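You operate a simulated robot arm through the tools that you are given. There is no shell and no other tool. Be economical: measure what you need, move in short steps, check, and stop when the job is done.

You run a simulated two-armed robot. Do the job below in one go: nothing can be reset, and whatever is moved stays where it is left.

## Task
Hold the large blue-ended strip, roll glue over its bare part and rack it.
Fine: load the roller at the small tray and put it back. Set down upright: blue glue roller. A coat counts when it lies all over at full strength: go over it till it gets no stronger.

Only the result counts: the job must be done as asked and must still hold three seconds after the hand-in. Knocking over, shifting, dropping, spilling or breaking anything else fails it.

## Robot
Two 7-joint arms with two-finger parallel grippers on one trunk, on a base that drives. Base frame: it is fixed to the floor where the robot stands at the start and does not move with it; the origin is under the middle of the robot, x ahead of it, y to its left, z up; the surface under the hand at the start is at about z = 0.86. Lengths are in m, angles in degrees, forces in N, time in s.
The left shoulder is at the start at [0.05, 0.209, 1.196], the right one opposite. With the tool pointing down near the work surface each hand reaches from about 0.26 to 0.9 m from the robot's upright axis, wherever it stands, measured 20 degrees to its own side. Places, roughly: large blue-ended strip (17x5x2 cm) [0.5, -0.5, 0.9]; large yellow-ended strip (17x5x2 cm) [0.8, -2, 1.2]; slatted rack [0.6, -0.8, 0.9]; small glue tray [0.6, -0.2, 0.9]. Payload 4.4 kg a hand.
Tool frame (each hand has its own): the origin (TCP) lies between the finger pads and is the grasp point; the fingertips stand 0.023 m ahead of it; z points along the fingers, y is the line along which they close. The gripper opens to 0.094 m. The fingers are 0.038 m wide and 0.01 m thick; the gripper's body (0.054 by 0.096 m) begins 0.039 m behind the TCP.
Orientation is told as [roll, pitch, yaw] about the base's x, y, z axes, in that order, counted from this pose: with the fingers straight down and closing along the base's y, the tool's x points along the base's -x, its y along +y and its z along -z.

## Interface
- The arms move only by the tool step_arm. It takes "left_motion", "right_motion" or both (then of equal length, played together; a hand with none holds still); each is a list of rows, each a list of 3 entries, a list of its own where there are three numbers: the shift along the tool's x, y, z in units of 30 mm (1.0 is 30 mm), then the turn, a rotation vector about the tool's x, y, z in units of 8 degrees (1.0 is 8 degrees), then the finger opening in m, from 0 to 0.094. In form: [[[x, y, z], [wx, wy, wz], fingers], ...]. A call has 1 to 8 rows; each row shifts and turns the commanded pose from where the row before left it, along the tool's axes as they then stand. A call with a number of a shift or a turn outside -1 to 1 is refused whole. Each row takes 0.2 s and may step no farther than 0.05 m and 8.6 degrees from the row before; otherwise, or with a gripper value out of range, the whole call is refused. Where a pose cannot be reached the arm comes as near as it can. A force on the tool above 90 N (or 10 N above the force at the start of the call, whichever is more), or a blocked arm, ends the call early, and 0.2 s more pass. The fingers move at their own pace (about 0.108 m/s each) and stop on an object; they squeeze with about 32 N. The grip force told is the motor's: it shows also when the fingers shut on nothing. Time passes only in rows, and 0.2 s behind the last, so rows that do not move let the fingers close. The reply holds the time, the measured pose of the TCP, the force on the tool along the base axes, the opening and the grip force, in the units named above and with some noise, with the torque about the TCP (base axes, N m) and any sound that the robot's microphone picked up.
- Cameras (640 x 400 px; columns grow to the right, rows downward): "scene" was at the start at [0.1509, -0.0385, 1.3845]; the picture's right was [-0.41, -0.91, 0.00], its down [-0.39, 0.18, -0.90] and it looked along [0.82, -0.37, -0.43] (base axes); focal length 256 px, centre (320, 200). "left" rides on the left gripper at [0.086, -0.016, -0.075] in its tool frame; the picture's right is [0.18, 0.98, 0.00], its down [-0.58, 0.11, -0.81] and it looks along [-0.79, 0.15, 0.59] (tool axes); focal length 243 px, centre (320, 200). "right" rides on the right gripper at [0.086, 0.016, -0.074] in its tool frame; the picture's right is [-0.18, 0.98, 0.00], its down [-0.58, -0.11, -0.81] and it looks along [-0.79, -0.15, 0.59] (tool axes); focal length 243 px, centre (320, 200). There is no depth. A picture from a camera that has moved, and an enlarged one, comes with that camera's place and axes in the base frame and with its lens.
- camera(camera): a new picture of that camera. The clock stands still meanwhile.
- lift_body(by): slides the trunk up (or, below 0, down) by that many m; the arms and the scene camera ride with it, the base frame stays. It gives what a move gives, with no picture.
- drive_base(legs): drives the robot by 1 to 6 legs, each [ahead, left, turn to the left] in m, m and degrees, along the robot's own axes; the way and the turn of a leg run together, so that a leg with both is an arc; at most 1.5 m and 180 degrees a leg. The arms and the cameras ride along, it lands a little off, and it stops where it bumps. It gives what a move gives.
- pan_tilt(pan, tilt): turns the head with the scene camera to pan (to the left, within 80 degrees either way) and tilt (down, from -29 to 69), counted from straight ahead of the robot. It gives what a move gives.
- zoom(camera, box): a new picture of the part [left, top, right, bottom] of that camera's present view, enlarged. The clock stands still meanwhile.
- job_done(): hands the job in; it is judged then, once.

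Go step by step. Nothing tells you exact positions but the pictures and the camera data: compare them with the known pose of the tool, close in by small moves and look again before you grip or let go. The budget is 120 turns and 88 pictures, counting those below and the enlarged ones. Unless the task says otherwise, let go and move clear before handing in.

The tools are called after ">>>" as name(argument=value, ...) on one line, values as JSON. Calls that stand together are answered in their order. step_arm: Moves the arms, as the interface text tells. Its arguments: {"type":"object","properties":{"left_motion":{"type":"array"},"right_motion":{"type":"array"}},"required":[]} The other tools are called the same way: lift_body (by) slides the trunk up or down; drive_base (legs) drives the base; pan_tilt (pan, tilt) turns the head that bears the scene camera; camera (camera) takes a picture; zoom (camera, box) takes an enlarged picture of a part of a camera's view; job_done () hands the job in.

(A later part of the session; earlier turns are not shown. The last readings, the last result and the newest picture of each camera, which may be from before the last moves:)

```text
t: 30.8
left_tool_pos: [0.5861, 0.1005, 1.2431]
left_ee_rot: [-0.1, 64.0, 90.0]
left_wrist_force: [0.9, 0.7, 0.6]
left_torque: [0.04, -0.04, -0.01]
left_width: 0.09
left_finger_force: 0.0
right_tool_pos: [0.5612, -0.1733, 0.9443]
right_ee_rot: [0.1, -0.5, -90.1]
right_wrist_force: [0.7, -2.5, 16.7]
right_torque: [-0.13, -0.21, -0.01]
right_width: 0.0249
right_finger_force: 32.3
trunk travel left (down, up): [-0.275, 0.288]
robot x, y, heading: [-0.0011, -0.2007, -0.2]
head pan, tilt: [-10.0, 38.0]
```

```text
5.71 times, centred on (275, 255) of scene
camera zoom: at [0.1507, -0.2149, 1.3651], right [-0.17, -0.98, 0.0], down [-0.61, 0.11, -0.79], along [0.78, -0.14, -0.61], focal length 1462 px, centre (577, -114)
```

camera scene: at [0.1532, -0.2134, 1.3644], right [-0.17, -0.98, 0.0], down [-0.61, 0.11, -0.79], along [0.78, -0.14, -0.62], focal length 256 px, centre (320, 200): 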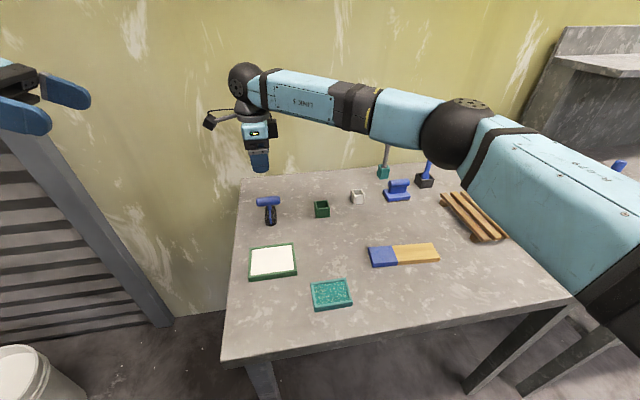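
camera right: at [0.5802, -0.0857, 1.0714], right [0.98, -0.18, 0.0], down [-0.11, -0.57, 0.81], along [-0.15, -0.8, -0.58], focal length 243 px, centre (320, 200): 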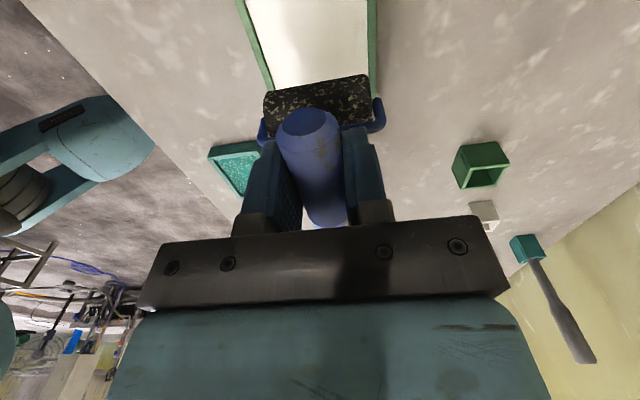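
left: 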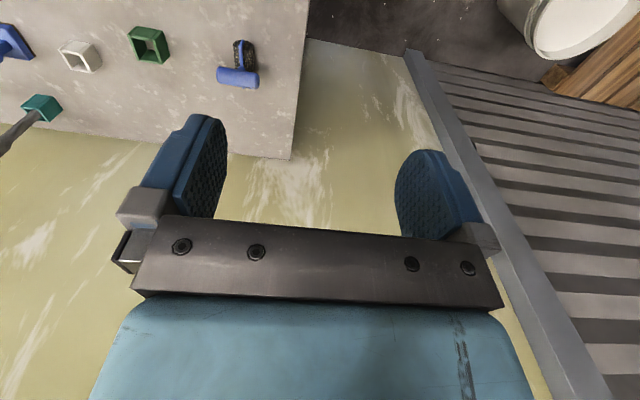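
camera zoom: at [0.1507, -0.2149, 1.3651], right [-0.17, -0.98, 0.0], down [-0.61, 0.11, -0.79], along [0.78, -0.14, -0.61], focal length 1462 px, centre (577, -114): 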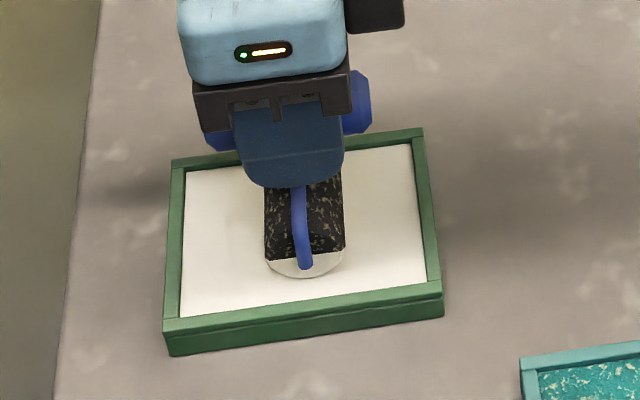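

Contact at TCP z ≈ 0.944, and the drum is picking up glue. Easing off slightly and rolling back and forth within the tray.

>>> step_arm(right_motion=[[[0, 0, -0.05], [0, 0, 0], 0.0], [[0.45, 0, 0], [0, 0, 0], 0.0], [[0.45, 0, 0], [0, 0, 0], 0.0], [[-0.45, 0, 0], [0, 0, 0], 0.0], [[-0.45, 0, 0], [0, 0, 0], 0.0], [[-0.45, 0, 0], [0, 0, 0], 0.0], [[-0.45, 0, 0], [0, 0, 0], 0.0], [[0.45, 0, 0], [0, 0, 0], 0.0]])

>>> zoom(camera="scene", box=[235, 220, 315, 290])

```text
t: 32.5
left_tool_pos: [0.5853, 0.1006, 1.2438]
left_ee_rot: [-0.1, 64.0, 89.9]
left_wrist_force: [0.7, 0.3, 0.2]
left_torque: [-0.02, 0.01, 0.0]
left_width: 0.0897
left_finger_force: 0.1
right_tool_pos: [0.562, -0.1894, 0.9454]
right_ee_rot: [0.0, -0.7, -90.2]
right_wrist_force: [1.2, -8.6, 9.7]
right_torque: [-0.55, -0.05, -0.02]
right_width: 0.0243
right_finger_force: 31.9
trunk travel left (down, up): [-0.275, 0.288]
robot x, y, heading: [-0.0001, -0.2001, 0.3]
head pan, tilt: [-10.0, 38.0]
```

```text
5.71 times, centred on (275, 255) of scene
camera zoom: at [0.1511, -0.2152, 1.3648], right [-0.17, -0.98, 0.0], down [-0.61, 0.11, -0.79], along [0.78, -0.14, -0.61], focal length 1462 px, centre (577, -114)
```

zoom: 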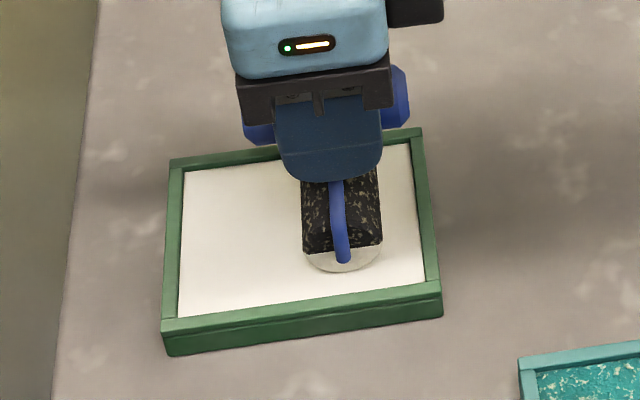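

The drum drags rather than turns, and its underside looks wet. Lifting to check the load.

>>> step_arm(right_motion=[[[0.4, 0, 0], [0, 0, 0], 0.0], [[0.4, 0, 0], [0, 0, 0], 0.0], [[-0.3, 0, 0], [0, 0, 0], 0.0], [[0, 0, -0.6], [0, 0, 0], 0.0], [[0, 0, -0.9], [0, 0, 0], 0.0], [[0, 0, -0.9], [0, 0, 0], 0.0]])

>>> zoom(camera="scene", box=[235, 195, 315, 265])

>>> zoom(camera="right", box=[240, 50, 400, 150])

```text
t: 34.0
left_tool_pos: [0.5867, 0.1008, 1.2429]
left_ee_rot: [0.0, 64.0, 89.9]
left_wrist_force: [-0.2, 1.3, 0.2]
left_torque: [0.0, 0.02, -0.02]
left_width: 0.0899
left_finger_force: 0.1
right_tool_pos: [0.5617, -0.1707, 1.0158]
right_ee_rot: [-0.2, -0.7, -89.9]
right_wrist_force: [-0.4, 1.2, -0.4]
right_torque: [0.0, 0.0, 0.0]
right_width: 0.0246
right_finger_force: 32.0
trunk travel left (down, up): [-0.275, 0.288]
robot x, y, heading: [-0.0005, -0.1994, 0.0]
head pan, tilt: [-10.0, 38.0]
```

```text
5.71 times, centred on (275, 230) of scene
camera zoom: at [0.1519, -0.2146, 1.3645], right [-0.17, -0.98, 0.0], down [-0.61, 0.11, -0.79], along [0.78, -0.14, -0.62], focal length 1462 px, centre (577, 29)
```

zoom: 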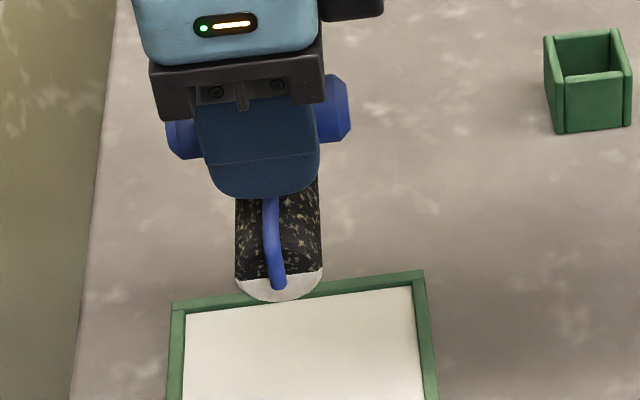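

```text
4.00 times, centred on (320, 100) of right
camera zoom: at [0.5805, -0.0838, 1.089], right [0.98, -0.18, 0.0], down [-0.11, -0.57, 0.81], along [-0.15, -0.8, -0.58], focal length 970 px, centre (320, 600)
```

zoom: 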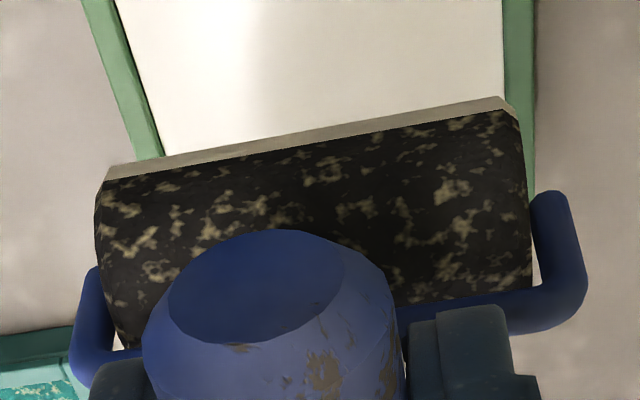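

Loaded: the drum's underside is white with glue. Now moving the right hand clear to the far (−y) side of the strip.

>>> step_arm(right_motion=[[[-1, -0.09, 0], [0, 0, 0], 0.0], [[-1, -0.09, 0], [0, 0, 0], 0.0], [[-1, -0.09, 0], [0, 0, 0], 0.0], [[-1, -0.09, 0], [0, 0, 0], 0.0], [[-1, -0.09, 0], [0, 0, 0], 0.0], [[-1, -0.09, 0], [0, 0, 0], 0.0], [[-1, -0.09, 0], [0, 0, 0], 0.0], [[-1, -0.09, 0], [0, 0, 0], 0.0]])

>>> step_arm(right_motion=[[[-1, -0.09, -0.3], [0, 0, 0], 0.0], [[-1, -0.09, -0.3], [0, 0, 0], 0.0], [[-1, -0.09, -0.3], [0, 0, 0], 0.0], [[-1, -0.09, -0.3], [0, 0, 0], 0.0], [[-1, -0.09, 0], [0, 0, 0], 0.0], [[-1, -0.09, 0], [0, 0, 0], 0.0], [[-1, -0.09, 0], [0, 0, 0], 0.0], [[-1, -0.09, 0], [0, 0, 0], 0.0]], left_motion=[[[0, 0, 0], [0, 0, 0], 0.09], [[0, 0, 0], [0, 0, 0], 0.09], [[0, 0, 0], [0, 0, 0], 0.09], [[0, 0, 0], [0, 0, 0], 0.09], [[0, 0, 0], [0, 0, 0], 0.09], [[0, 0, 0], [0, 0, 0], 0.09], [[0, 0, 0], [0, 0, 0], 0.09], [[0, 0, 0], [0, 0, 0], 0.09]])

>>> camera(camera="scene")

```text
t: 35.8
left_tool_pos: [0.5846, 0.0995, 1.2433]
left_ee_rot: [0.0, 63.8, 90.0]
left_wrist_force: [0.1, -0.9, 0.0]
left_torque: [0.02, 0.01, -0.02]
left_width: 0.0899
left_finger_force: 0.1
right_tool_pos: [0.5414, -0.412, 1.0187]
right_ee_rot: [-0.1, -0.6, -89.9]
right_wrist_force: [0.3, -0.1, 0.3]
right_torque: [0.01, -0.03, -0.02]
right_width: 0.0245
right_finger_force: 32.4
trunk travel left (down, up): [-0.275, 0.288]
robot x, y, heading: [-0.0042, -0.201, 0.1]
head pan, tilt: [-10.0, 38.0]
```

```text
t: 37.5
left_tool_pos: [0.5864, 0.0999, 1.2442]
left_ee_rot: [-0.2, 64.0, 89.9]
left_wrist_force: [0.0, 0.3, 1.2]
left_torque: [0.02, -0.03, 0.02]
left_width: 0.0898
left_finger_force: 0.1
right_tool_pos: [0.5183, -0.651, 1.0557]
right_ee_rot: [-0.2, -0.6, -89.9]
right_wrist_force: [0.6, 0.5, -0.9]
right_torque: [0.01, -0.03, 0.0]
right_width: 0.0245
right_finger_force: 31.8
trunk travel left (down, up): [-0.275, 0.288]
robot x, y, heading: [-0.0001, -0.1995, 0.3]
head pan, tilt: [-10.0, 38.0]
```

```text
55 pictures are left
camera scene: at [0.1517, -0.2154, 1.3646], right [-0.17, -0.98, 0.0], down [-0.61, 0.11, -0.79], along [0.78, -0.14, -0.62], focal length 256 px, centre (320, 200)
```

scene: 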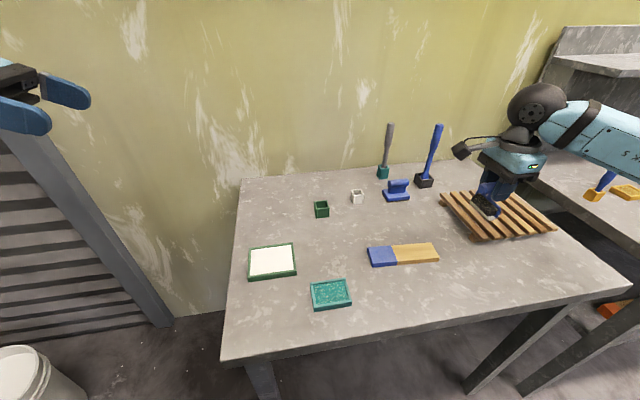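

The right hand is clear. I'll measure the strip accurately while bringing the left hand toward it, stopping short.

>>> zoom(camera="scene", box=[355, 230, 451, 280])

>>> step_arm(left_motion=[[[-0.197, 0.133, 0.979], [0, 0, 0], 0.09], [[-0.197, 0.133, 0.979], [0, 0, 0], 0.09], [[-0.197, 0.133, 0.979], [0, 0, 0], 0.09], [[-0.197, 0.133, 0.979], [0, 0, 0], 0.09], [[-0.197, 0.133, 0.979], [0, 0, 0], 0.09], [[-0.197, 0.133, 0.979], [0, 0, 0], 0.09], [[-0.197, 0.133, 0.979], [0, 0, 0], 0.09], [[-0.197, 0.133, 0.979], [0, 0, 0], 0.09]])

>>> step_arm(left_motion=[[[-0.197, 0.133, 0.979], [0, 0, 0], 0.09], [[-0.197, 0.133, 0.979], [0, 0, 0], 0.09], [[-0.197, 0.133, 0.979], [0, 0, 0], 0.09], [[-0.197, 0.133, 0.979], [0, 0, 0], 0.09], [[-0.197, 0.133, 0.979], [0, 0, 0], 0.09], [[-0.197, 0.133, 0.979], [0, 0, 0], 0.09], [[-0.197, 0.133, 0.979], [0, 0, 0], 0.09], [[-0.197, 0.133, 0.979], [0, 0, 0], 0.09]])

>>> camera(camera="scene")

>>> camera(camera="left")

```text
6.67 times, centred on (403, 255) of scene
camera zoom: at [0.1517, -0.2154, 1.3646], right [-0.17, -0.98, 0.0], down [-0.61, 0.11, -0.79], along [0.78, -0.14, -0.62], focal length 1705 px, centre (-233, -167)
```

zoom: 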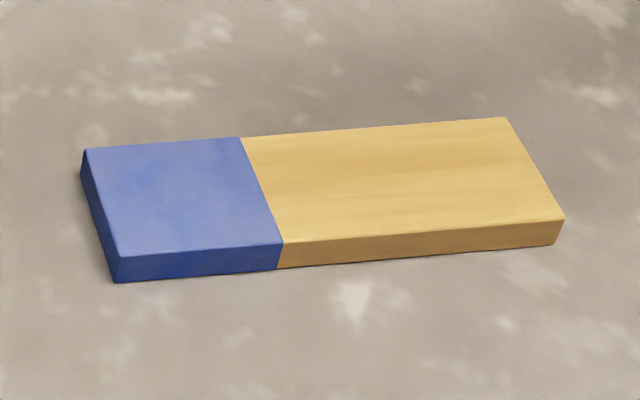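

```text
t: 39.4
left_tool_pos: [0.5544, -0.0889, 1.0973]
left_ee_rot: [0.0, 64.1, 90.0]
left_wrist_force: [-0.8, -0.3, 0.2]
left_torque: [0.01, 0.02, -0.03]
left_width: 0.0901
left_finger_force: 0.1
right_tool_pos: [0.5202, -0.6496, 1.0562]
right_ee_rot: [-0.3, -0.6, -89.9]
right_wrist_force: [0.2, 0.3, -1.0]
right_torque: [-0.02, -0.04, -0.02]
right_width: 0.0245
right_finger_force: 32.4
trunk travel left (down, up): [-0.275, 0.288]
robot x, y, heading: [-0.0017, -0.2027, -0.3]
head pan, tilt: [-10.0, 38.0]
```

```text
t: 41.1
left_tool_pos: [0.5231, -0.2812, 0.951]
left_ee_rot: [0.0, 63.9, 90.1]
left_wrist_force: [0.1, -0.6, -0.6]
left_torque: [0.0, -0.03, 0.02]
left_width: 0.0898
left_finger_force: 0.2
right_tool_pos: [0.5188, -0.651, 1.0573]
right_ee_rot: [-0.1, -0.6, -90.0]
right_wrist_force: [0.0, 0.2, -1.5]
right_torque: [-0.01, -0.01, -0.01]
right_width: 0.0245
right_finger_force: 32.2
trunk travel left (down, up): [-0.275, 0.288]
robot x, y, heading: [0.0002, -0.2013, -0.2]
head pan, tilt: [-10.0, 38.0]
```

```text
53 pictures are left
camera scene: at [0.1524, -0.2152, 1.3645], right [-0.17, -0.98, 0.0], down [-0.61, 0.11, -0.79], along [0.78, -0.14, -0.62], focal length 256 px, centre (320, 200)
```

scene: 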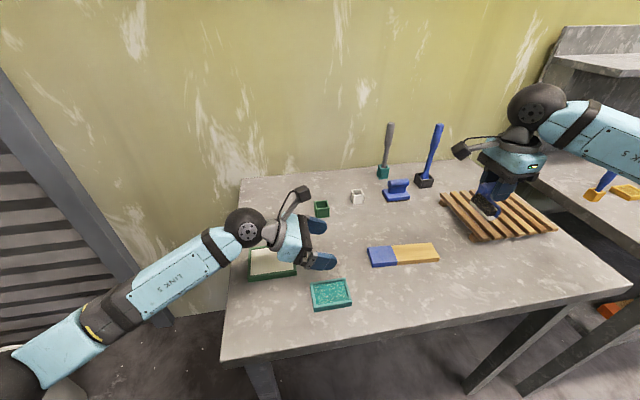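

```text
52 pictures are left
camera left: at [0.5392, -0.2521, 1.0608], right [-0.98, -0.08, 0.17], down [-0.11, 0.98, -0.17], along [-0.15, -0.18, -0.97], focal length 243 px, centre (320, 200)
```

left: 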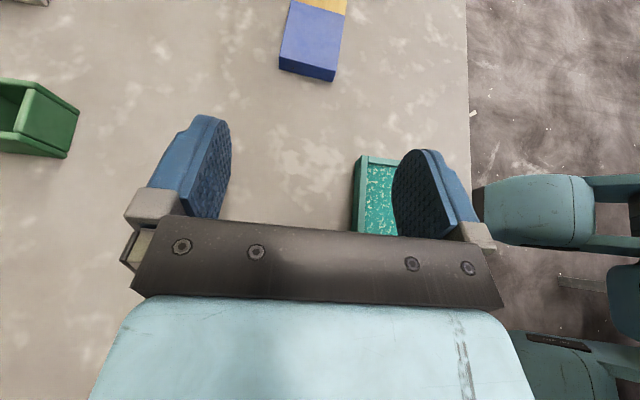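

Strip: blue end at y ≈ −0.40 centred x ≈ 0.529, boundary y ≈ −0.462, far end y ≈ −0.566, axis turned about 4°. Aligning the left hand and sliding in along its fingers.

>>> step_arm(left_motion=[[[0.03, -0.1, 0.8], [-0.45, 0, 0.22], 0.09], [[0, -0.1, 0.8], [0, 0, 0], 0.09], [[0, 0, 0.8], [0, 0, 0], 0.09], [[0, 0, 0.8], [0, 0, 0], 0.09]])

>>> camera(camera="left")

>>> zoom(camera="scene", box=[270, 190, 450, 310])

```text
t: 42.1
left_tool_pos: [0.5252, -0.3671, 0.9094]
left_ee_rot: [-0.1, 64.0, 86.0]
left_wrist_force: [-0.4, -0.8, -1.0]
left_torque: [0.0, 0.0, -0.01]
left_width: 0.0899
left_finger_force: 0.1
right_tool_pos: [0.5208, -0.6499, 1.0573]
right_ee_rot: [-0.1, -0.6, -90.0]
right_wrist_force: [0.5, -0.7, -0.6]
right_torque: [0.02, -0.01, -0.04]
right_width: 0.0245
right_finger_force: 31.7
trunk travel left (down, up): [-0.275, 0.288]
robot x, y, heading: [-0.001, -0.2011, -0.0]
head pan, tilt: [-10.0, 38.0]
```

```text
51 pictures are left
camera left: at [0.5436, -0.3394, 1.0197], right [-0.99, -0.01, 0.17], down [-0.04, 0.98, -0.17], along [-0.16, -0.17, -0.97], focal length 243 px, centre (320, 200)
```

left: 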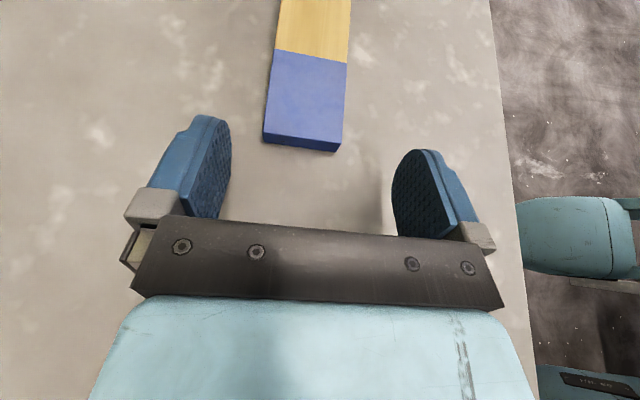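

```text
3.33 times, centred on (360, 250) of scene
camera zoom: at [0.1523, -0.2152, 1.3646], right [-0.17, -0.98, 0.0], down [-0.61, 0.11, -0.79], along [0.78, -0.14, -0.62], focal length 853 px, centre (187, 33)
```

zoom: 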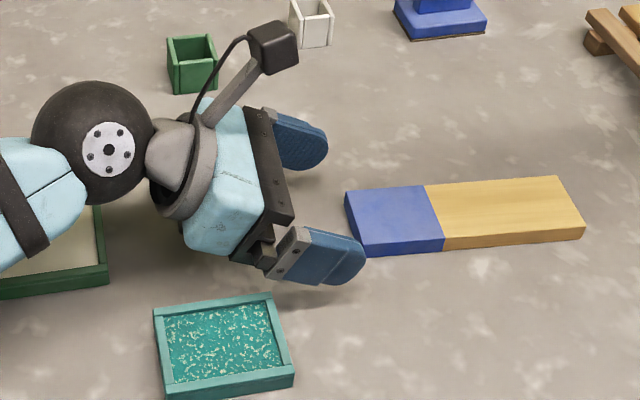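

Well aligned apart from ~9 mm in x. Sliding in over the blue end.

>>> step_arm(left_motion=[[[0.02, -0.3, 0.5], [0, 0, 0], 0.09], [[0.02, 0, 0.6], [0, 0, 0], 0.09], [[0, 0, 0.45], [0, 0, 0], 0.09]])

>>> zoom(camera="scene", box=[290, 210, 450, 300])

>>> camera(camera="left")

```text
t: 43.0
left_tool_pos: [0.5291, -0.4101, 0.8897]
left_ee_rot: [0.0, 63.9, 86.1]
left_wrist_force: [-0.7, 0.1, 0.7]
left_torque: [-0.01, 0.02, -0.01]
left_width: 0.09
left_finger_force: 0.0
right_tool_pos: [0.5196, -0.6497, 1.0566]
right_ee_rot: [-0.2, -0.6, -89.9]
right_wrist_force: [0.1, -0.7, -1.0]
right_torque: [0.04, -0.01, 0.0]
right_width: 0.0241
right_finger_force: 31.9
trunk travel left (down, up): [-0.275, 0.288]
robot x, y, heading: [-0.003, -0.2014, -0.0]
head pan, tilt: [-10.0, 38.0]
```

```text
4.00 times, centred on (370, 255) of scene
camera zoom: at [0.1524, -0.2151, 1.3645], right [-0.17, -0.98, 0.0], down [-0.61, 0.11, -0.79], along [0.78, -0.14, -0.62], focal length 1023 px, centre (120, -20)
```

zoom: 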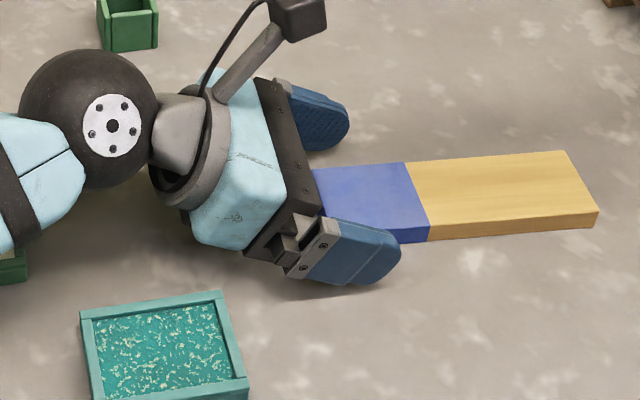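

```text
48 pictures are left
camera left: at [0.5489, -0.3822, 0.9999], right [-0.99, -0.01, 0.17], down [-0.04, 0.98, -0.17], along [-0.16, -0.17, -0.97], focal length 243 px, centre (320, 200)
```

left: 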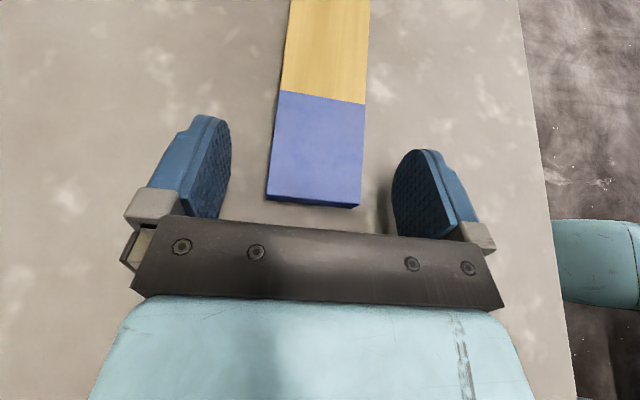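

Fingers straddle the blue end, clear of the bare boundary. Closing.

>>> step_arm(left_motion=[[[0, 0, 0], [0, 0, 0], 0.07], [[0, 0, 0], [0, 0, 0], 0.055], [[0, 0, 0], [0, 0, 0], 0.045], [[0, 0, 0], [0, 0, 0], 0.03], [[0, 0, 0], [0, 0, 0], 0.03]])

>>> camera(camera="left")

>>> zoom(camera="scene", box=[290, 210, 450, 300])

```text
t: 44.1
left_tool_pos: [0.5307, -0.4105, 0.8894]
left_ee_rot: [0.0, 64.0, 86.1]
left_wrist_force: [0.1, 0.5, -0.5]
left_torque: [-0.09, -0.03, 0.02]
left_width: 0.0493
left_finger_force: 31.8
right_tool_pos: [0.5197, -0.6513, 1.057]
right_ee_rot: [-0.2, -0.6, -90.0]
right_wrist_force: [0.2, -0.4, -0.8]
right_torque: [0.03, -0.01, 0.01]
right_width: 0.0246
right_finger_force: 32.2
trunk travel left (down, up): [-0.275, 0.288]
robot x, y, heading: [0.0034, -0.1993, -0.1]
head pan, tilt: [-10.0, 38.0]
```

```text
47 pictures are left
camera left: at [0.5487, -0.3819, 1.0003], right [-0.99, -0.01, 0.17], down [-0.04, 0.98, -0.17], along [-0.16, -0.17, -0.97], focal length 243 px, centre (320, 200)
```

left: 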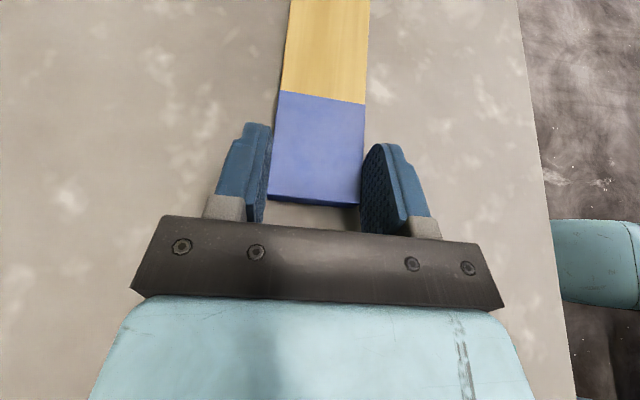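

```text
4.00 times, centred on (370, 255) of scene
camera zoom: at [0.1523, -0.2147, 1.3646], right [-0.17, -0.98, 0.0], down [-0.61, 0.11, -0.79], along [0.78, -0.14, -0.62], focal length 1023 px, centre (120, -20)
```

zoom: 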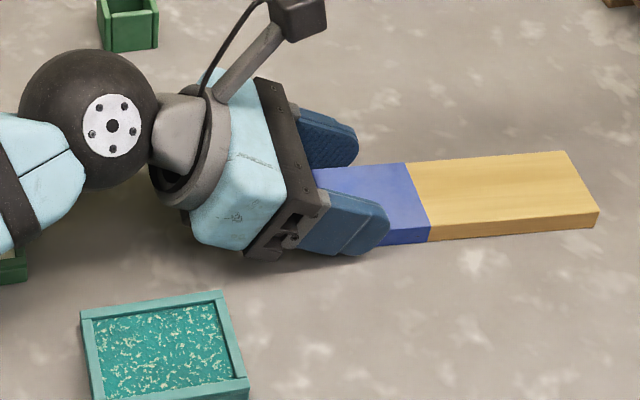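

The strip is held (0.049 m). Now bringing the right hand over the bare part, yawing 4° to match and leaning the roller back 30° to keep the cameras apart.

>>> step_arm(right_motion=[[[0.9, 0.07, 0], [0, 0, 0.5], 0.0], [[0.9, 0, 0], [0, 0, 0], 0.0], [[0.9, 0, 0], [0, 0, 0], 0.0], [[0.9, 0, 0], [0, 0, 0], 0.0], [[0, 0, 0], [0, 0.94, 0], 0.0], [[0, 0, 0], [0, 0.94, 0], 0.0], [[0, 0, 0], [0, 0.94, 0], 0.0], [[0, 0, 0], [0, 0.94, 0], 0.0]])

>>> camera(camera="scene")

>>> camera(camera="right")

```text
t: 46.0
left_tool_pos: [0.531, -0.4108, 0.8899]
left_ee_rot: [0.0, 64.0, 86.0]
left_wrist_force: [0.7, -0.6, -0.3]
left_torque: [0.03, 0.0, 0.02]
left_width: 0.0496
left_finger_force: 32.4
right_tool_pos: [0.5282, -0.5423, 1.0555]
right_ee_rot: [-0.1, 29.6, -93.9]
right_wrist_force: [0.0, 0.0, -0.7]
right_torque: [-0.01, 0.01, -0.02]
right_width: 0.0243
right_finger_force: 31.9
trunk travel left (down, up): [-0.275, 0.288]
robot x, y, heading: [0.0018, -0.1979, -0.0]
head pan, tilt: [-10.0, 38.0]
```

```text
45 pictures are left
camera scene: at [0.1521, -0.215, 1.3646], right [-0.17, -0.98, 0.0], down [-0.61, 0.11, -0.79], along [0.78, -0.14, -0.62], focal length 256 px, centre (320, 200)
```

scene: 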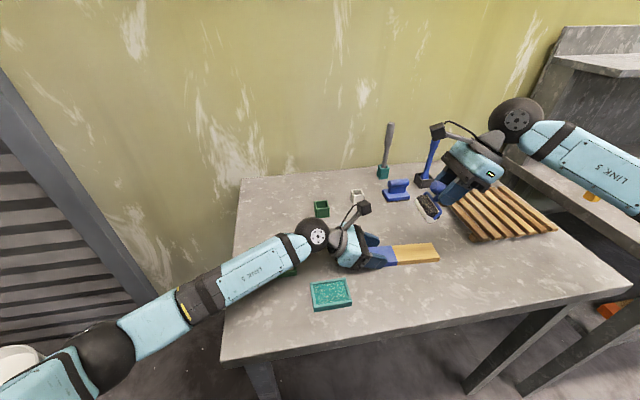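

```text
44 pictures are left
camera right: at [0.5481, -0.5059, 1.163], right [0.97, -0.23, -0.09], down [-0.17, -0.89, 0.41], along [-0.18, -0.39, -0.91], focal length 243 px, centre (320, 200)
```

right: 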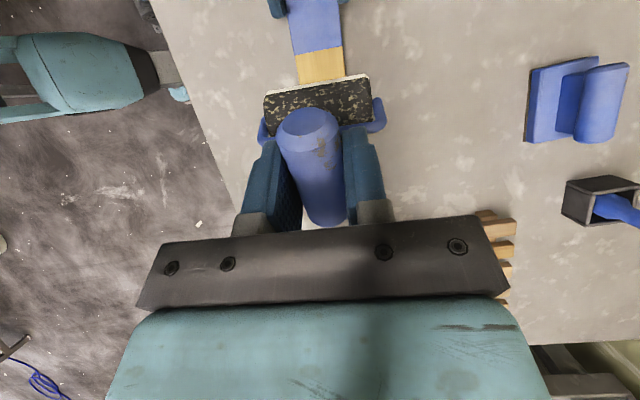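

The drum is over the bare part, about 7 mm off in x. Correcting and descending to about 1 cm above it.

>>> step_arm(right_motion=[[[-0.412, -0.23, 0.724], [0, 0, 0], 0.0], [[-0.412, 0, 0.724], [0, 0, 0], 0.0], [[-0.412, 0, 0.724], [0, 0, 0], 0.0], [[-0.412, 0, 0.724], [0, 0, 0], 0.0]])

>>> zoom(camera="scene", box=[340, 190, 460, 280])

>>> zoom(camera="right", box=[220, 0, 420, 150])

```text
t: 47.0
left_tool_pos: [0.5313, -0.4104, 0.8908]
left_ee_rot: [0.0, 64.0, 86.1]
left_wrist_force: [-0.7, -0.6, -0.6]
left_torque: [0.09, 0.0, 0.0]
left_width: 0.0493
left_finger_force: 32.3
right_tool_pos: [0.5202, -0.5434, 0.956]
right_ee_rot: [-0.2, 29.5, -94.0]
right_wrist_force: [0.3, -0.9, -0.9]
right_torque: [-0.01, -0.03, 0.01]
right_width: 0.0243
right_finger_force: 31.3
trunk travel left (down, up): [-0.275, 0.288]
robot x, y, heading: [-0.0008, -0.1985, 0.0]
head pan, tilt: [-10.0, 38.0]
```

```text
4.44 times, centred on (400, 235) of scene
camera zoom: at [0.1524, -0.2148, 1.3646], right [-0.17, -0.98, 0.0], down [-0.61, 0.11, -0.79], along [0.78, -0.14, -0.62], focal length 1137 px, centre (-36, 44)
```

zoom: 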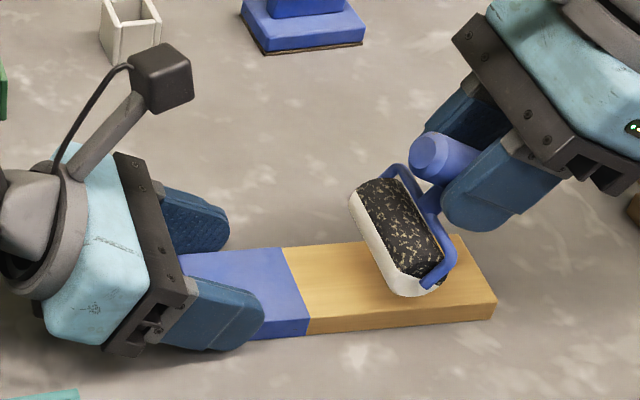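

```text
2.67 times, centred on (320, 75) of right
camera zoom: at [0.5409, -0.5055, 1.0624], right [0.97, -0.23, -0.09], down [-0.17, -0.89, 0.42], along [-0.18, -0.39, -0.9], focal length 647 px, centre (320, 533)
```

zoom: 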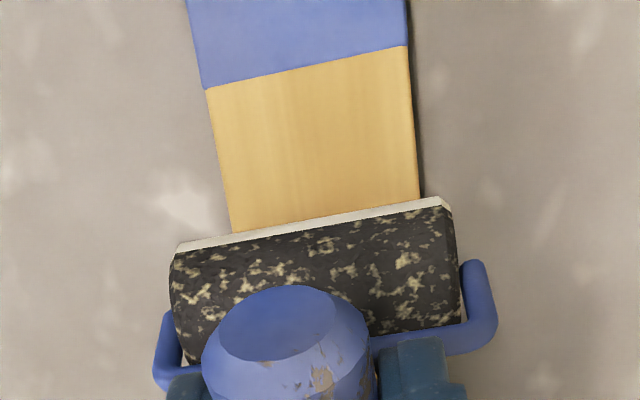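

Nicely aligned. Touching down gently.

>>> step_arm(right_motion=[[[-0.12, 0, 0.21], [0, 0, 0], 0.0], [[-0.05, 0, 0.087], [0, 0, 0], 0.0], [[-0.025, 0, 0.044], [0, 0, 0], 0.0]])

>>> step_arm(right_motion=[[[-0.025, 0, 0.044], [0, 0, 0], 0.0]])

```text
t: 47.8
left_tool_pos: [0.5302, -0.4102, 0.8905]
left_ee_rot: [0.0, 64.1, 86.1]
left_wrist_force: [0.1, 0.3, 0.1]
left_torque: [-0.04, 0.0, -0.02]
left_width: 0.0496
left_finger_force: 31.9
right_tool_pos: [0.5205, -0.5426, 0.9437]
right_ee_rot: [0.0, 29.5, -94.0]
right_wrist_force: [0.5, 0.3, -1.8]
right_torque: [-0.02, 0.0, -0.02]
right_width: 0.0243
right_finger_force: 31.6
trunk travel left (down, up): [-0.275, 0.288]
robot x, y, heading: [-0.0033, -0.2004, -0.1]
head pan, tilt: [-10.0, 38.0]
```

```text
t: 48.1
left_tool_pos: [0.5308, -0.4104, 0.89]
left_ee_rot: [0.1, 64.1, 86.0]
left_wrist_force: [1.1, -0.2, -0.2]
left_torque: [0.01, 0.06, 0.04]
left_width: 0.0493
left_finger_force: 31.9
right_tool_pos: [0.5187, -0.5428, 0.9427]
right_ee_rot: [0.0, 29.5, -94.0]
right_wrist_force: [-1.2, 0.6, 1.9]
right_torque: [0.09, 0.0, 0.02]
right_width: 0.0242
right_finger_force: 31.7
trunk travel left (down, up): [-0.275, 0.288]
robot x, y, heading: [0.0004, -0.197, 0.1]
head pan, tilt: [-10.0, 38.0]
```

Just touching. Pressing slightly more and stroking toward the boundary and back.

>>> step_arm(right_motion=[[[-0.02, 0, 0.035], [0, 0, 0], 0.0], [[0.5, 0, 0.284], [0, 0, 0], 0.0], [[0.5, 0, 0.284], [0, 0, 0], 0.0], [[0.5, 0, 0.284], [0, 0, 0], 0.0]])

>>> zoom(camera="scene", box=[340, 190, 460, 280])

```text
t: 49.1
left_tool_pos: [0.5316, -0.4107, 0.8909]
left_ee_rot: [0.0, 64.0, 86.2]
left_wrist_force: [1.7, 8.5, -6.7]
left_torque: [-0.37, -0.06, 0.2]
left_width: 0.0493
left_finger_force: 32.6
right_tool_pos: [0.5241, -0.4901, 0.9418]
right_ee_rot: [-0.1, 29.5, -94.0]
right_wrist_force: [0.2, -8.2, 14.5]
right_torque: [-0.09, -0.08, 0.01]
right_width: 0.0245
right_finger_force: 31.9
trunk travel left (down, up): [-0.275, 0.288]
robot x, y, heading: [-0.002, -0.1992, -0.4]
head pan, tilt: [-10.0, 38.0]
```

```text
4.44 times, centred on (400, 235) of scene
camera zoom: at [0.1516, -0.214, 1.3647], right [-0.17, -0.98, 0.0], down [-0.61, 0.11, -0.79], along [0.78, -0.14, -0.62], focal length 1137 px, centre (-36, 44)
```

zoom: 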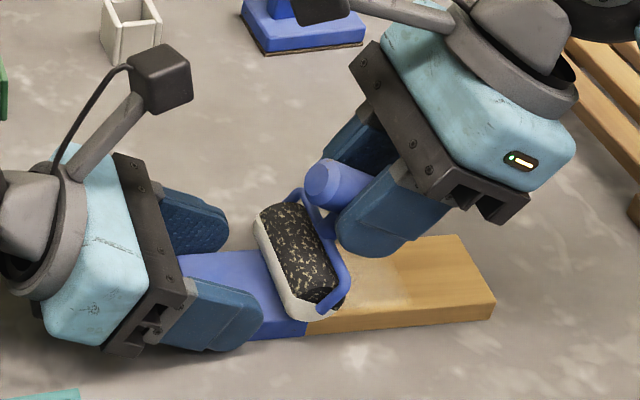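

Coat beginning to show. Stroking out to the far end and part way back.

>>> step_arm(right_motion=[[[-0.5, 0, -0.284], [0, 0, 0], 0.0], [[-0.5, 0, -0.284], [0, 0, 0], 0.0], [[-0.5, 0, -0.284], [0, 0, 0], 0.0], [[-0.5, 0, -0.284], [0, 0, 0], 0.0], [[-0.5, 0, -0.284], [0, 0, 0], 0.0], [[-0.5, 0, -0.284], [0, 0, 0], 0.0]])

>>> zoom(camera="scene", box=[340, 190, 460, 280])

```text
t: 50.5
left_tool_pos: [0.5305, -0.4103, 0.8925]
left_ee_rot: [-0.2, 64.1, 85.9]
left_wrist_force: [-2.8, -10.2, -3.5]
left_torque: [0.41, 0.04, -0.33]
left_width: 0.0493
left_finger_force: 32.0
right_tool_pos: [0.5167, -0.5948, 0.9427]
right_ee_rot: [0.0, 29.5, -94.0]
right_wrist_force: [0.5, 6.9, 12.7]
right_torque: [0.77, -0.1, 0.0]
right_width: 0.0244
right_finger_force: 31.9
trunk travel left (down, up): [-0.275, 0.288]
robot x, y, heading: [0.0021, -0.1981, -0.2]
head pan, tilt: [-10.0, 38.0]
```

```text
4.44 times, centred on (400, 235) of scene
camera zoom: at [0.1511, -0.2146, 1.3648], right [-0.17, -0.98, 0.0], down [-0.61, 0.11, -0.79], along [0.78, -0.14, -0.61], focal length 1137 px, centre (-36, 44)
```

zoom: 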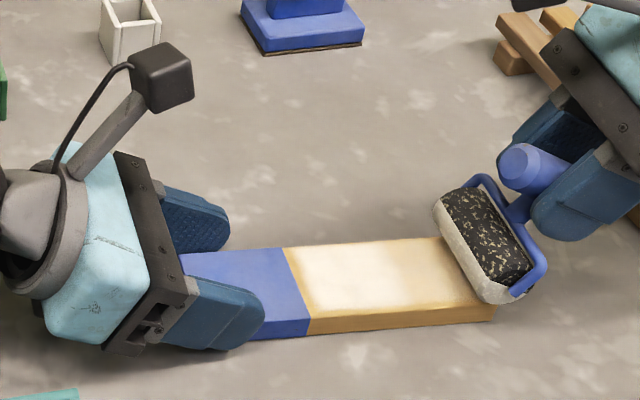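

The coat builds well; the edges are still fainter. Going again with small sideways offsets to cover the edges.

>>> step_arm(right_motion=[[[0, 0.25, 0], [0, 0, 0], 0.0], [[0.522, 0, 0.298], [0, 0, 0], 0.0], [[0.522, 0, 0.298], [0, 0, 0], 0.0], [[0.522, 0, 0.298], [0, 0, 0], 0.0], [[0.522, 0, 0.298], [0, 0, 0], 0.0], [[0.522, 0, 0.298], [0, 0, 0], 0.0], [[0.522, 0, 0.298], [0, 0, 0], 0.0]])

>>> step_arm(right_motion=[[[0, -0.5, 0], [0, 0, 0], 0.0], [[-0.522, 0, -0.298], [0, 0, 0], 0.0], [[-0.522, 0, -0.298], [0, 0, 0], 0.0], [[-0.522, 0, -0.298], [0, 0, 0], 0.0], [[-0.522, 0, -0.298], [0, 0, 0], 0.0], [[-0.522, 0, -0.298], [0, 0, 0], 0.0], [[-0.522, 0, -0.298], [0, 0, 0], 0.0], [[-0.15, 0, -0.085], [0, 0, 0], 0.0]])

>>> zoom(camera="scene", box=[340, 190, 460, 280])

```text
t: 52.1
left_tool_pos: [0.531, -0.4102, 0.8886]
left_ee_rot: [-0.1, 64.0, 86.1]
left_wrist_force: [2.9, 8.4, -3.0]
left_torque: [-0.12, -0.17, 0.31]
left_width: 0.0493
left_finger_force: 32.3
right_tool_pos: [0.5317, -0.4849, 0.9412]
right_ee_rot: [-0.1, 29.5, -94.0]
right_wrist_force: [-0.9, -5.6, 10.7]
right_torque: [-0.09, -0.02, 0.06]
right_width: 0.0245
right_finger_force: 32.0
trunk travel left (down, up): [-0.275, 0.288]
robot x, y, heading: [-0.0022, -0.2017, 0.1]
head pan, tilt: [-10.0, 38.0]
```

```text
t: 54.0
left_tool_pos: [0.5318, -0.4097, 0.8912]
left_ee_rot: [-0.1, 64.1, 86.1]
left_wrist_force: [-0.4, 0.4, 0.1]
left_torque: [0.05, -0.01, 0.0]
left_width: 0.0492
left_finger_force: 31.9
right_tool_pos: [0.5086, -0.5998, 0.9415]
right_ee_rot: [-0.3, 29.3, -94.1]
right_wrist_force: [-0.3, 0.5, -1.7]
right_torque: [0.04, 0.06, -0.01]
right_width: 0.0245
right_finger_force: 32.2
trunk travel left (down, up): [-0.275, 0.288]
robot x, y, heading: [0.0004, -0.2013, 0.3]
head pan, tilt: [-10.0, 38.0]
```

```text
4.44 times, centred on (400, 235) of scene
camera zoom: at [0.1526, -0.2146, 1.3644], right [-0.17, -0.98, 0.0], down [-0.61, 0.11, -0.79], along [0.78, -0.14, -0.62], focal length 1137 px, centre (-36, 44)
```

zoom: 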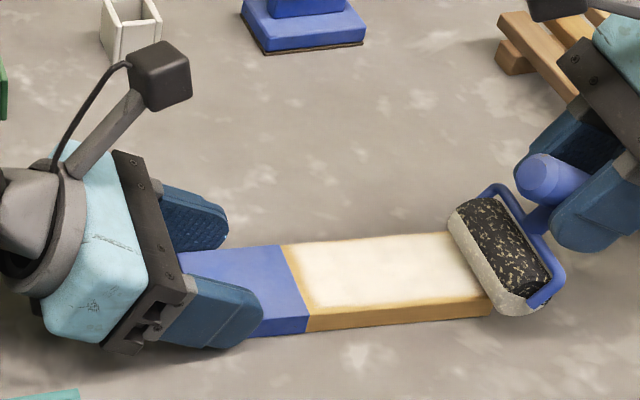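

Coat is getting stronger. Another pass on each side offset.

>>> step_arm(right_motion=[[[0.14, 0, 0.03], [0, 0, 0], 0.0], [[0.522, 0, 0.298], [0, 0, 0], 0.0], [[0.522, 0, 0.298], [0, 0, 0], 0.0], [[0.522, 0, 0.298], [0, 0, 0], 0.0], [[0.522, 0, 0.298], [0, 0, 0], 0.0], [[0.522, 0, 0.298], [0, 0, 0], 0.0], [[0.522, 0, 0.298], [0, 0, 0], 0.0], [[0.07, 0, 0.04], [0, 0, 0], 0.0]])

>>> step_arm(right_motion=[[[0, 0.5, 0], [0, 0, 0], 0.0], [[-0.522, 0, -0.298], [0, 0, 0], 0.0], [[-0.522, 0, -0.298], [0, 0, 0], 0.0], [[-0.522, 0, -0.298], [0, 0, 0], 0.0], [[-0.522, 0, -0.298], [0, 0, 0], 0.0], [[-0.522, 0, -0.298], [0, 0, 0], 0.0], [[-0.522, 0, -0.298], [0, 0, 0], 0.0]])

>>> zoom(camera="scene", box=[340, 190, 460, 280])

```text
t: 55.8
left_tool_pos: [0.5305, -0.4109, 0.8905]
left_ee_rot: [0.0, 64.0, 86.0]
left_wrist_force: [0.9, 0.0, 2.7]
left_torque: [-0.59, -0.06, 0.14]
left_width: 0.0493
left_finger_force: 32.3
right_tool_pos: [0.5182, -0.4835, 0.9421]
right_ee_rot: [-0.1, 29.4, -94.0]
right_wrist_force: [0.2, -0.4, -0.3]
right_torque: [-0.04, -0.02, 0.01]
right_width: 0.0241
right_finger_force: 32.5
trunk travel left (down, up): [-0.275, 0.288]
robot x, y, heading: [0.0016, -0.1979, -0.1]
head pan, tilt: [-10.0, 38.0]
```

```text
t: 57.4
left_tool_pos: [0.5297, -0.4105, 0.8908]
left_ee_rot: [0.0, 64.0, 86.0]
left_wrist_force: [-0.9, -1.3, 1.6]
left_torque: [-0.35, -0.06, -0.04]
left_width: 0.0495
left_finger_force: 31.5
right_tool_pos: [0.5234, -0.5931, 0.9431]
right_ee_rot: [-0.1, 29.4, -93.9]
right_wrist_force: [-0.4, 0.1, -1.8]
right_torque: [0.01, 0.05, 0.0]
right_width: 0.024
right_finger_force: 31.8
trunk travel left (down, up): [-0.275, 0.288]
robot x, y, heading: [-0.0024, -0.1954, -0.2]
head pan, tilt: [-10.0, 38.0]
```

```text
4.44 times, centred on (400, 235) of scene
camera zoom: at [0.1519, -0.2147, 1.3646], right [-0.17, -0.98, 0.0], down [-0.61, 0.11, -0.79], along [0.78, -0.14, -0.62], focal length 1137 px, centre (-36, 44)
```

zoom: 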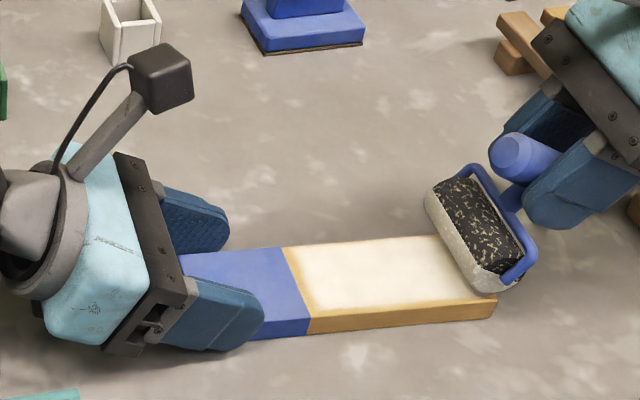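

Contact was too light on that pass. Lowering about 1.5 mm and doing two firm passes.

>>> step_arm(right_motion=[[[-0.025, -0.1, 0.043], [0, 0, 0], 0.0], [[0.522, 0, 0.298], [0, 0, 0], 0.0], [[0.522, 0, 0.298], [0, 0, 0], 0.0], [[0.522, 0, 0.298], [0, 0, 0], 0.0], [[0.522, 0, 0.298], [0, 0, 0], 0.0], [[0.522, 0, 0.298], [0, 0, 0], 0.0], [[0.522, 0, 0.298], [0, 0, 0], 0.0], [[0.06, 0, 0.034], [0, 0, 0], 0.0]])

>>> step_arm(right_motion=[[[0, 0, 0], [0, 0, 0], 0.0], [[-0.522, 0, -0.298], [0, 0, 0], 0.0], [[-0.522, 0, -0.298], [0, 0, 0], 0.0], [[-0.522, 0, -0.298], [0, 0, 0], 0.0], [[-0.522, 0, -0.298], [0, 0, 0], 0.0], [[-0.522, 0, -0.298], [0, 0, 0], 0.0], [[-0.522, 0, -0.298], [0, 0, 0], 0.0], [[-0.14, 0, -0.08], [0, 0, 0], 0.0]])

>>> zoom(camera="scene", box=[340, 190, 460, 280])

>>> zoom(camera="right", box=[220, 0, 420, 150])

```text
t: 59.1
left_tool_pos: [0.5309, -0.4088, 0.8911]
left_ee_rot: [0.0, 63.9, 86.1]
left_wrist_force: [0.2, 8.5, -5.0]
left_torque: [-0.09, -0.01, 0.06]
left_width: 0.0494
left_finger_force: 31.5
right_tool_pos: [0.5298, -0.4836, 0.9418]
right_ee_rot: [0.0, 29.4, -94.0]
right_wrist_force: [-0.8, -10.9, 13.5]
right_torque: [-0.31, 0.04, 0.05]
right_width: 0.0242
right_finger_force: 32.3
trunk travel left (down, up): [-0.275, 0.288]
robot x, y, heading: [0.0013, -0.1987, 0.1]
head pan, tilt: [-10.0, 38.0]
```

```text
t: 61.0
left_tool_pos: [0.5298, -0.4105, 0.8903]
left_ee_rot: [-0.1, 64.1, 85.9]
left_wrist_force: [-2.3, -9.8, -3.1]
left_torque: [0.36, 0.03, -0.21]
left_width: 0.0497
left_finger_force: 32.2
right_tool_pos: [0.5217, -0.5968, 0.9417]
right_ee_rot: [-0.2, 29.4, -93.9]
right_wrist_force: [0.1, 8.0, 10.9]
right_torque: [0.81, -0.05, -0.03]
right_width: 0.0243
right_finger_force: 32.0
trunk travel left (down, up): [-0.275, 0.288]
robot x, y, heading: [-0.0002, -0.1969, -0.0]
head pan, tilt: [-10.0, 38.0]
```

```text
4.44 times, centred on (400, 235) of scene
camera zoom: at [0.1514, -0.2144, 1.3647], right [-0.17, -0.98, 0.0], down [-0.61, 0.11, -0.79], along [0.78, -0.14, -0.62], focal length 1137 px, centre (-36, 44)
```

zoom: 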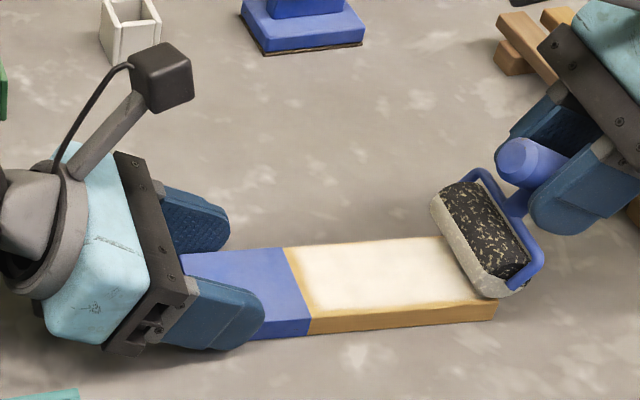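

```text
2.67 times, centred on (320, 75) of right
camera zoom: at [0.5414, -0.5587, 1.049], right [0.97, -0.23, -0.09], down [-0.17, -0.89, 0.42], along [-0.18, -0.39, -0.9], focal length 647 px, centre (320, 533)
```

zoom: 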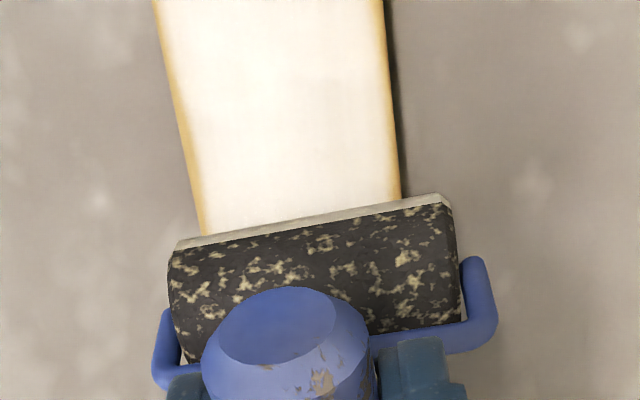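

The coat is now white with only thin edges. Doing another two firm passes, then lifting away to compare.

>>> step_arm(right_motion=[[[0.14, 0.2, 0.08], [0, 0, 0], 0.0], [[0.522, 0, 0.298], [0, 0, 0], 0.0], [[0.522, 0, 0.298], [0, 0, 0], 0.0], [[0.522, 0, 0.298], [0, 0, 0], 0.0], [[0.522, 0, 0.298], [0, 0, 0], 0.0], [[0.522, 0, 0.298], [0, 0, 0], 0.0], [[0.522, 0, 0.298], [0, 0, 0], 0.0], [[0.06, -0.4, 0.034], [0, 0, 0], 0.0]])

>>> step_arm(right_motion=[[[0, 0, 0], [0, 0, 0], 0.0], [[-0.522, 0, -0.298], [0, 0, 0], 0.0], [[-0.522, 0, -0.298], [0, 0, 0], 0.0], [[-0.522, 0, -0.298], [0, 0, 0], 0.0], [[-0.522, 0, -0.298], [0, 0, 0], 0.0], [[-0.522, 0, -0.298], [0, 0, 0], 0.0], [[-0.522, 0, -0.298], [0, 0, 0], 0.0], [[-0.14, 0, -0.08], [0, 0, 0], 0.0]])

>>> step_arm(right_motion=[[[0.1, 0, -0.4], [0, 0, 0], 0.0], [[-0.1, 0, -1], [0, 0, 0], 0.0], [[-0.3, 0, -1], [0, 0, 0], 0.0]])

>>> zoom(camera="scene", box=[370, 225, 450, 275])

>>> zoom(camera="left", box=[220, 0, 420, 120])

```text
t: 62.8
left_tool_pos: [0.5261, -0.4121, 0.8905]
left_ee_rot: [0.1, 64.1, 85.7]
left_wrist_force: [-21.0, 13.1, -0.9]
left_torque: [-0.46, -0.28, -0.53]
left_width: 0.0495
left_finger_force: 32.3
right_tool_pos: [0.5239, -0.4813, 0.9425]
right_ee_rot: [0.1, 29.4, -94.1]
right_wrist_force: [20.3, -16.0, 14.5]
right_torque: [-0.44, -0.34, -0.76]
right_width: 0.0251
right_finger_force: 31.6
trunk travel left (down, up): [-0.275, 0.288]
robot x, y, heading: [-0.0002, -0.2003, -0.1]
head pan, tilt: [-10.0, 38.0]
```

```text
t: 64.5
left_tool_pos: [0.5301, -0.4098, 0.8906]
left_ee_rot: [-0.1, 64.0, 86.0]
left_wrist_force: [-0.3, 0.4, 1.6]
left_torque: [-0.31, 0.04, 0.07]
left_width: 0.0495
left_finger_force: 32.1
right_tool_pos: [0.515, -0.5935, 0.9417]
right_ee_rot: [-0.2, 29.5, -94.0]
right_wrist_force: [-0.1, 0.8, 0.5]
right_torque: [0.05, 0.03, 0.02]
right_width: 0.0245
right_finger_force: 31.6
trunk travel left (down, up): [-0.275, 0.288]
robot x, y, heading: [-0.0006, -0.1985, -0.1]
head pan, tilt: [-10.0, 38.0]
```

```text
t: 65.3
left_tool_pos: [0.5304, -0.4108, 0.8913]
left_ee_rot: [-0.1, 64.0, 86.0]
left_wrist_force: [0.5, 0.6, 4.5]
left_torque: [-0.4, 0.15, 0.14]
left_width: 0.0496
left_finger_force: 31.7
right_tool_pos: [0.5108, -0.6383, 0.9997]
right_ee_rot: [-0.1, 29.3, -94.0]
right_wrist_force: [-0.6, 0.3, 0.3]
right_torque: [0.02, -0.01, -0.01]
right_width: 0.0245
right_finger_force: 31.9
trunk travel left (down, up): [-0.275, 0.288]
robot x, y, heading: [0.0021, -0.1967, -0.0]
head pan, tilt: [-10.0, 38.0]
```

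```text
8.00 times, centred on (410, 250) of scene
camera zoom: at [0.1517, -0.2145, 1.3646], right [-0.17, -0.98, 0.0], down [-0.61, 0.11, -0.79], along [0.78, -0.14, -0.62], focal length 2046 px, centre (-400, -200)
```

zoom: 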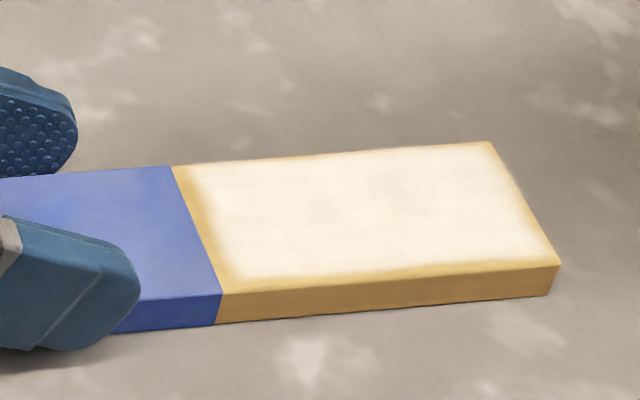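

```text
3.20 times, centred on (320, 60) of left
camera zoom: at [0.5483, -0.3818, 1.0008], right [-0.99, -0.01, 0.17], down [-0.04, 0.98, -0.17], along [-0.16, -0.17, -0.97], focal length 776 px, centre (320, 648)
```

zoom: 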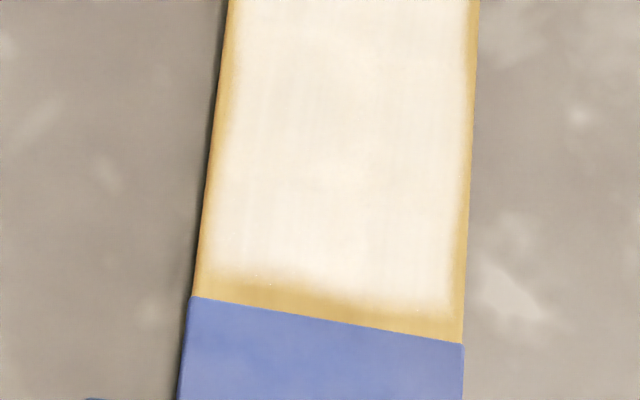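

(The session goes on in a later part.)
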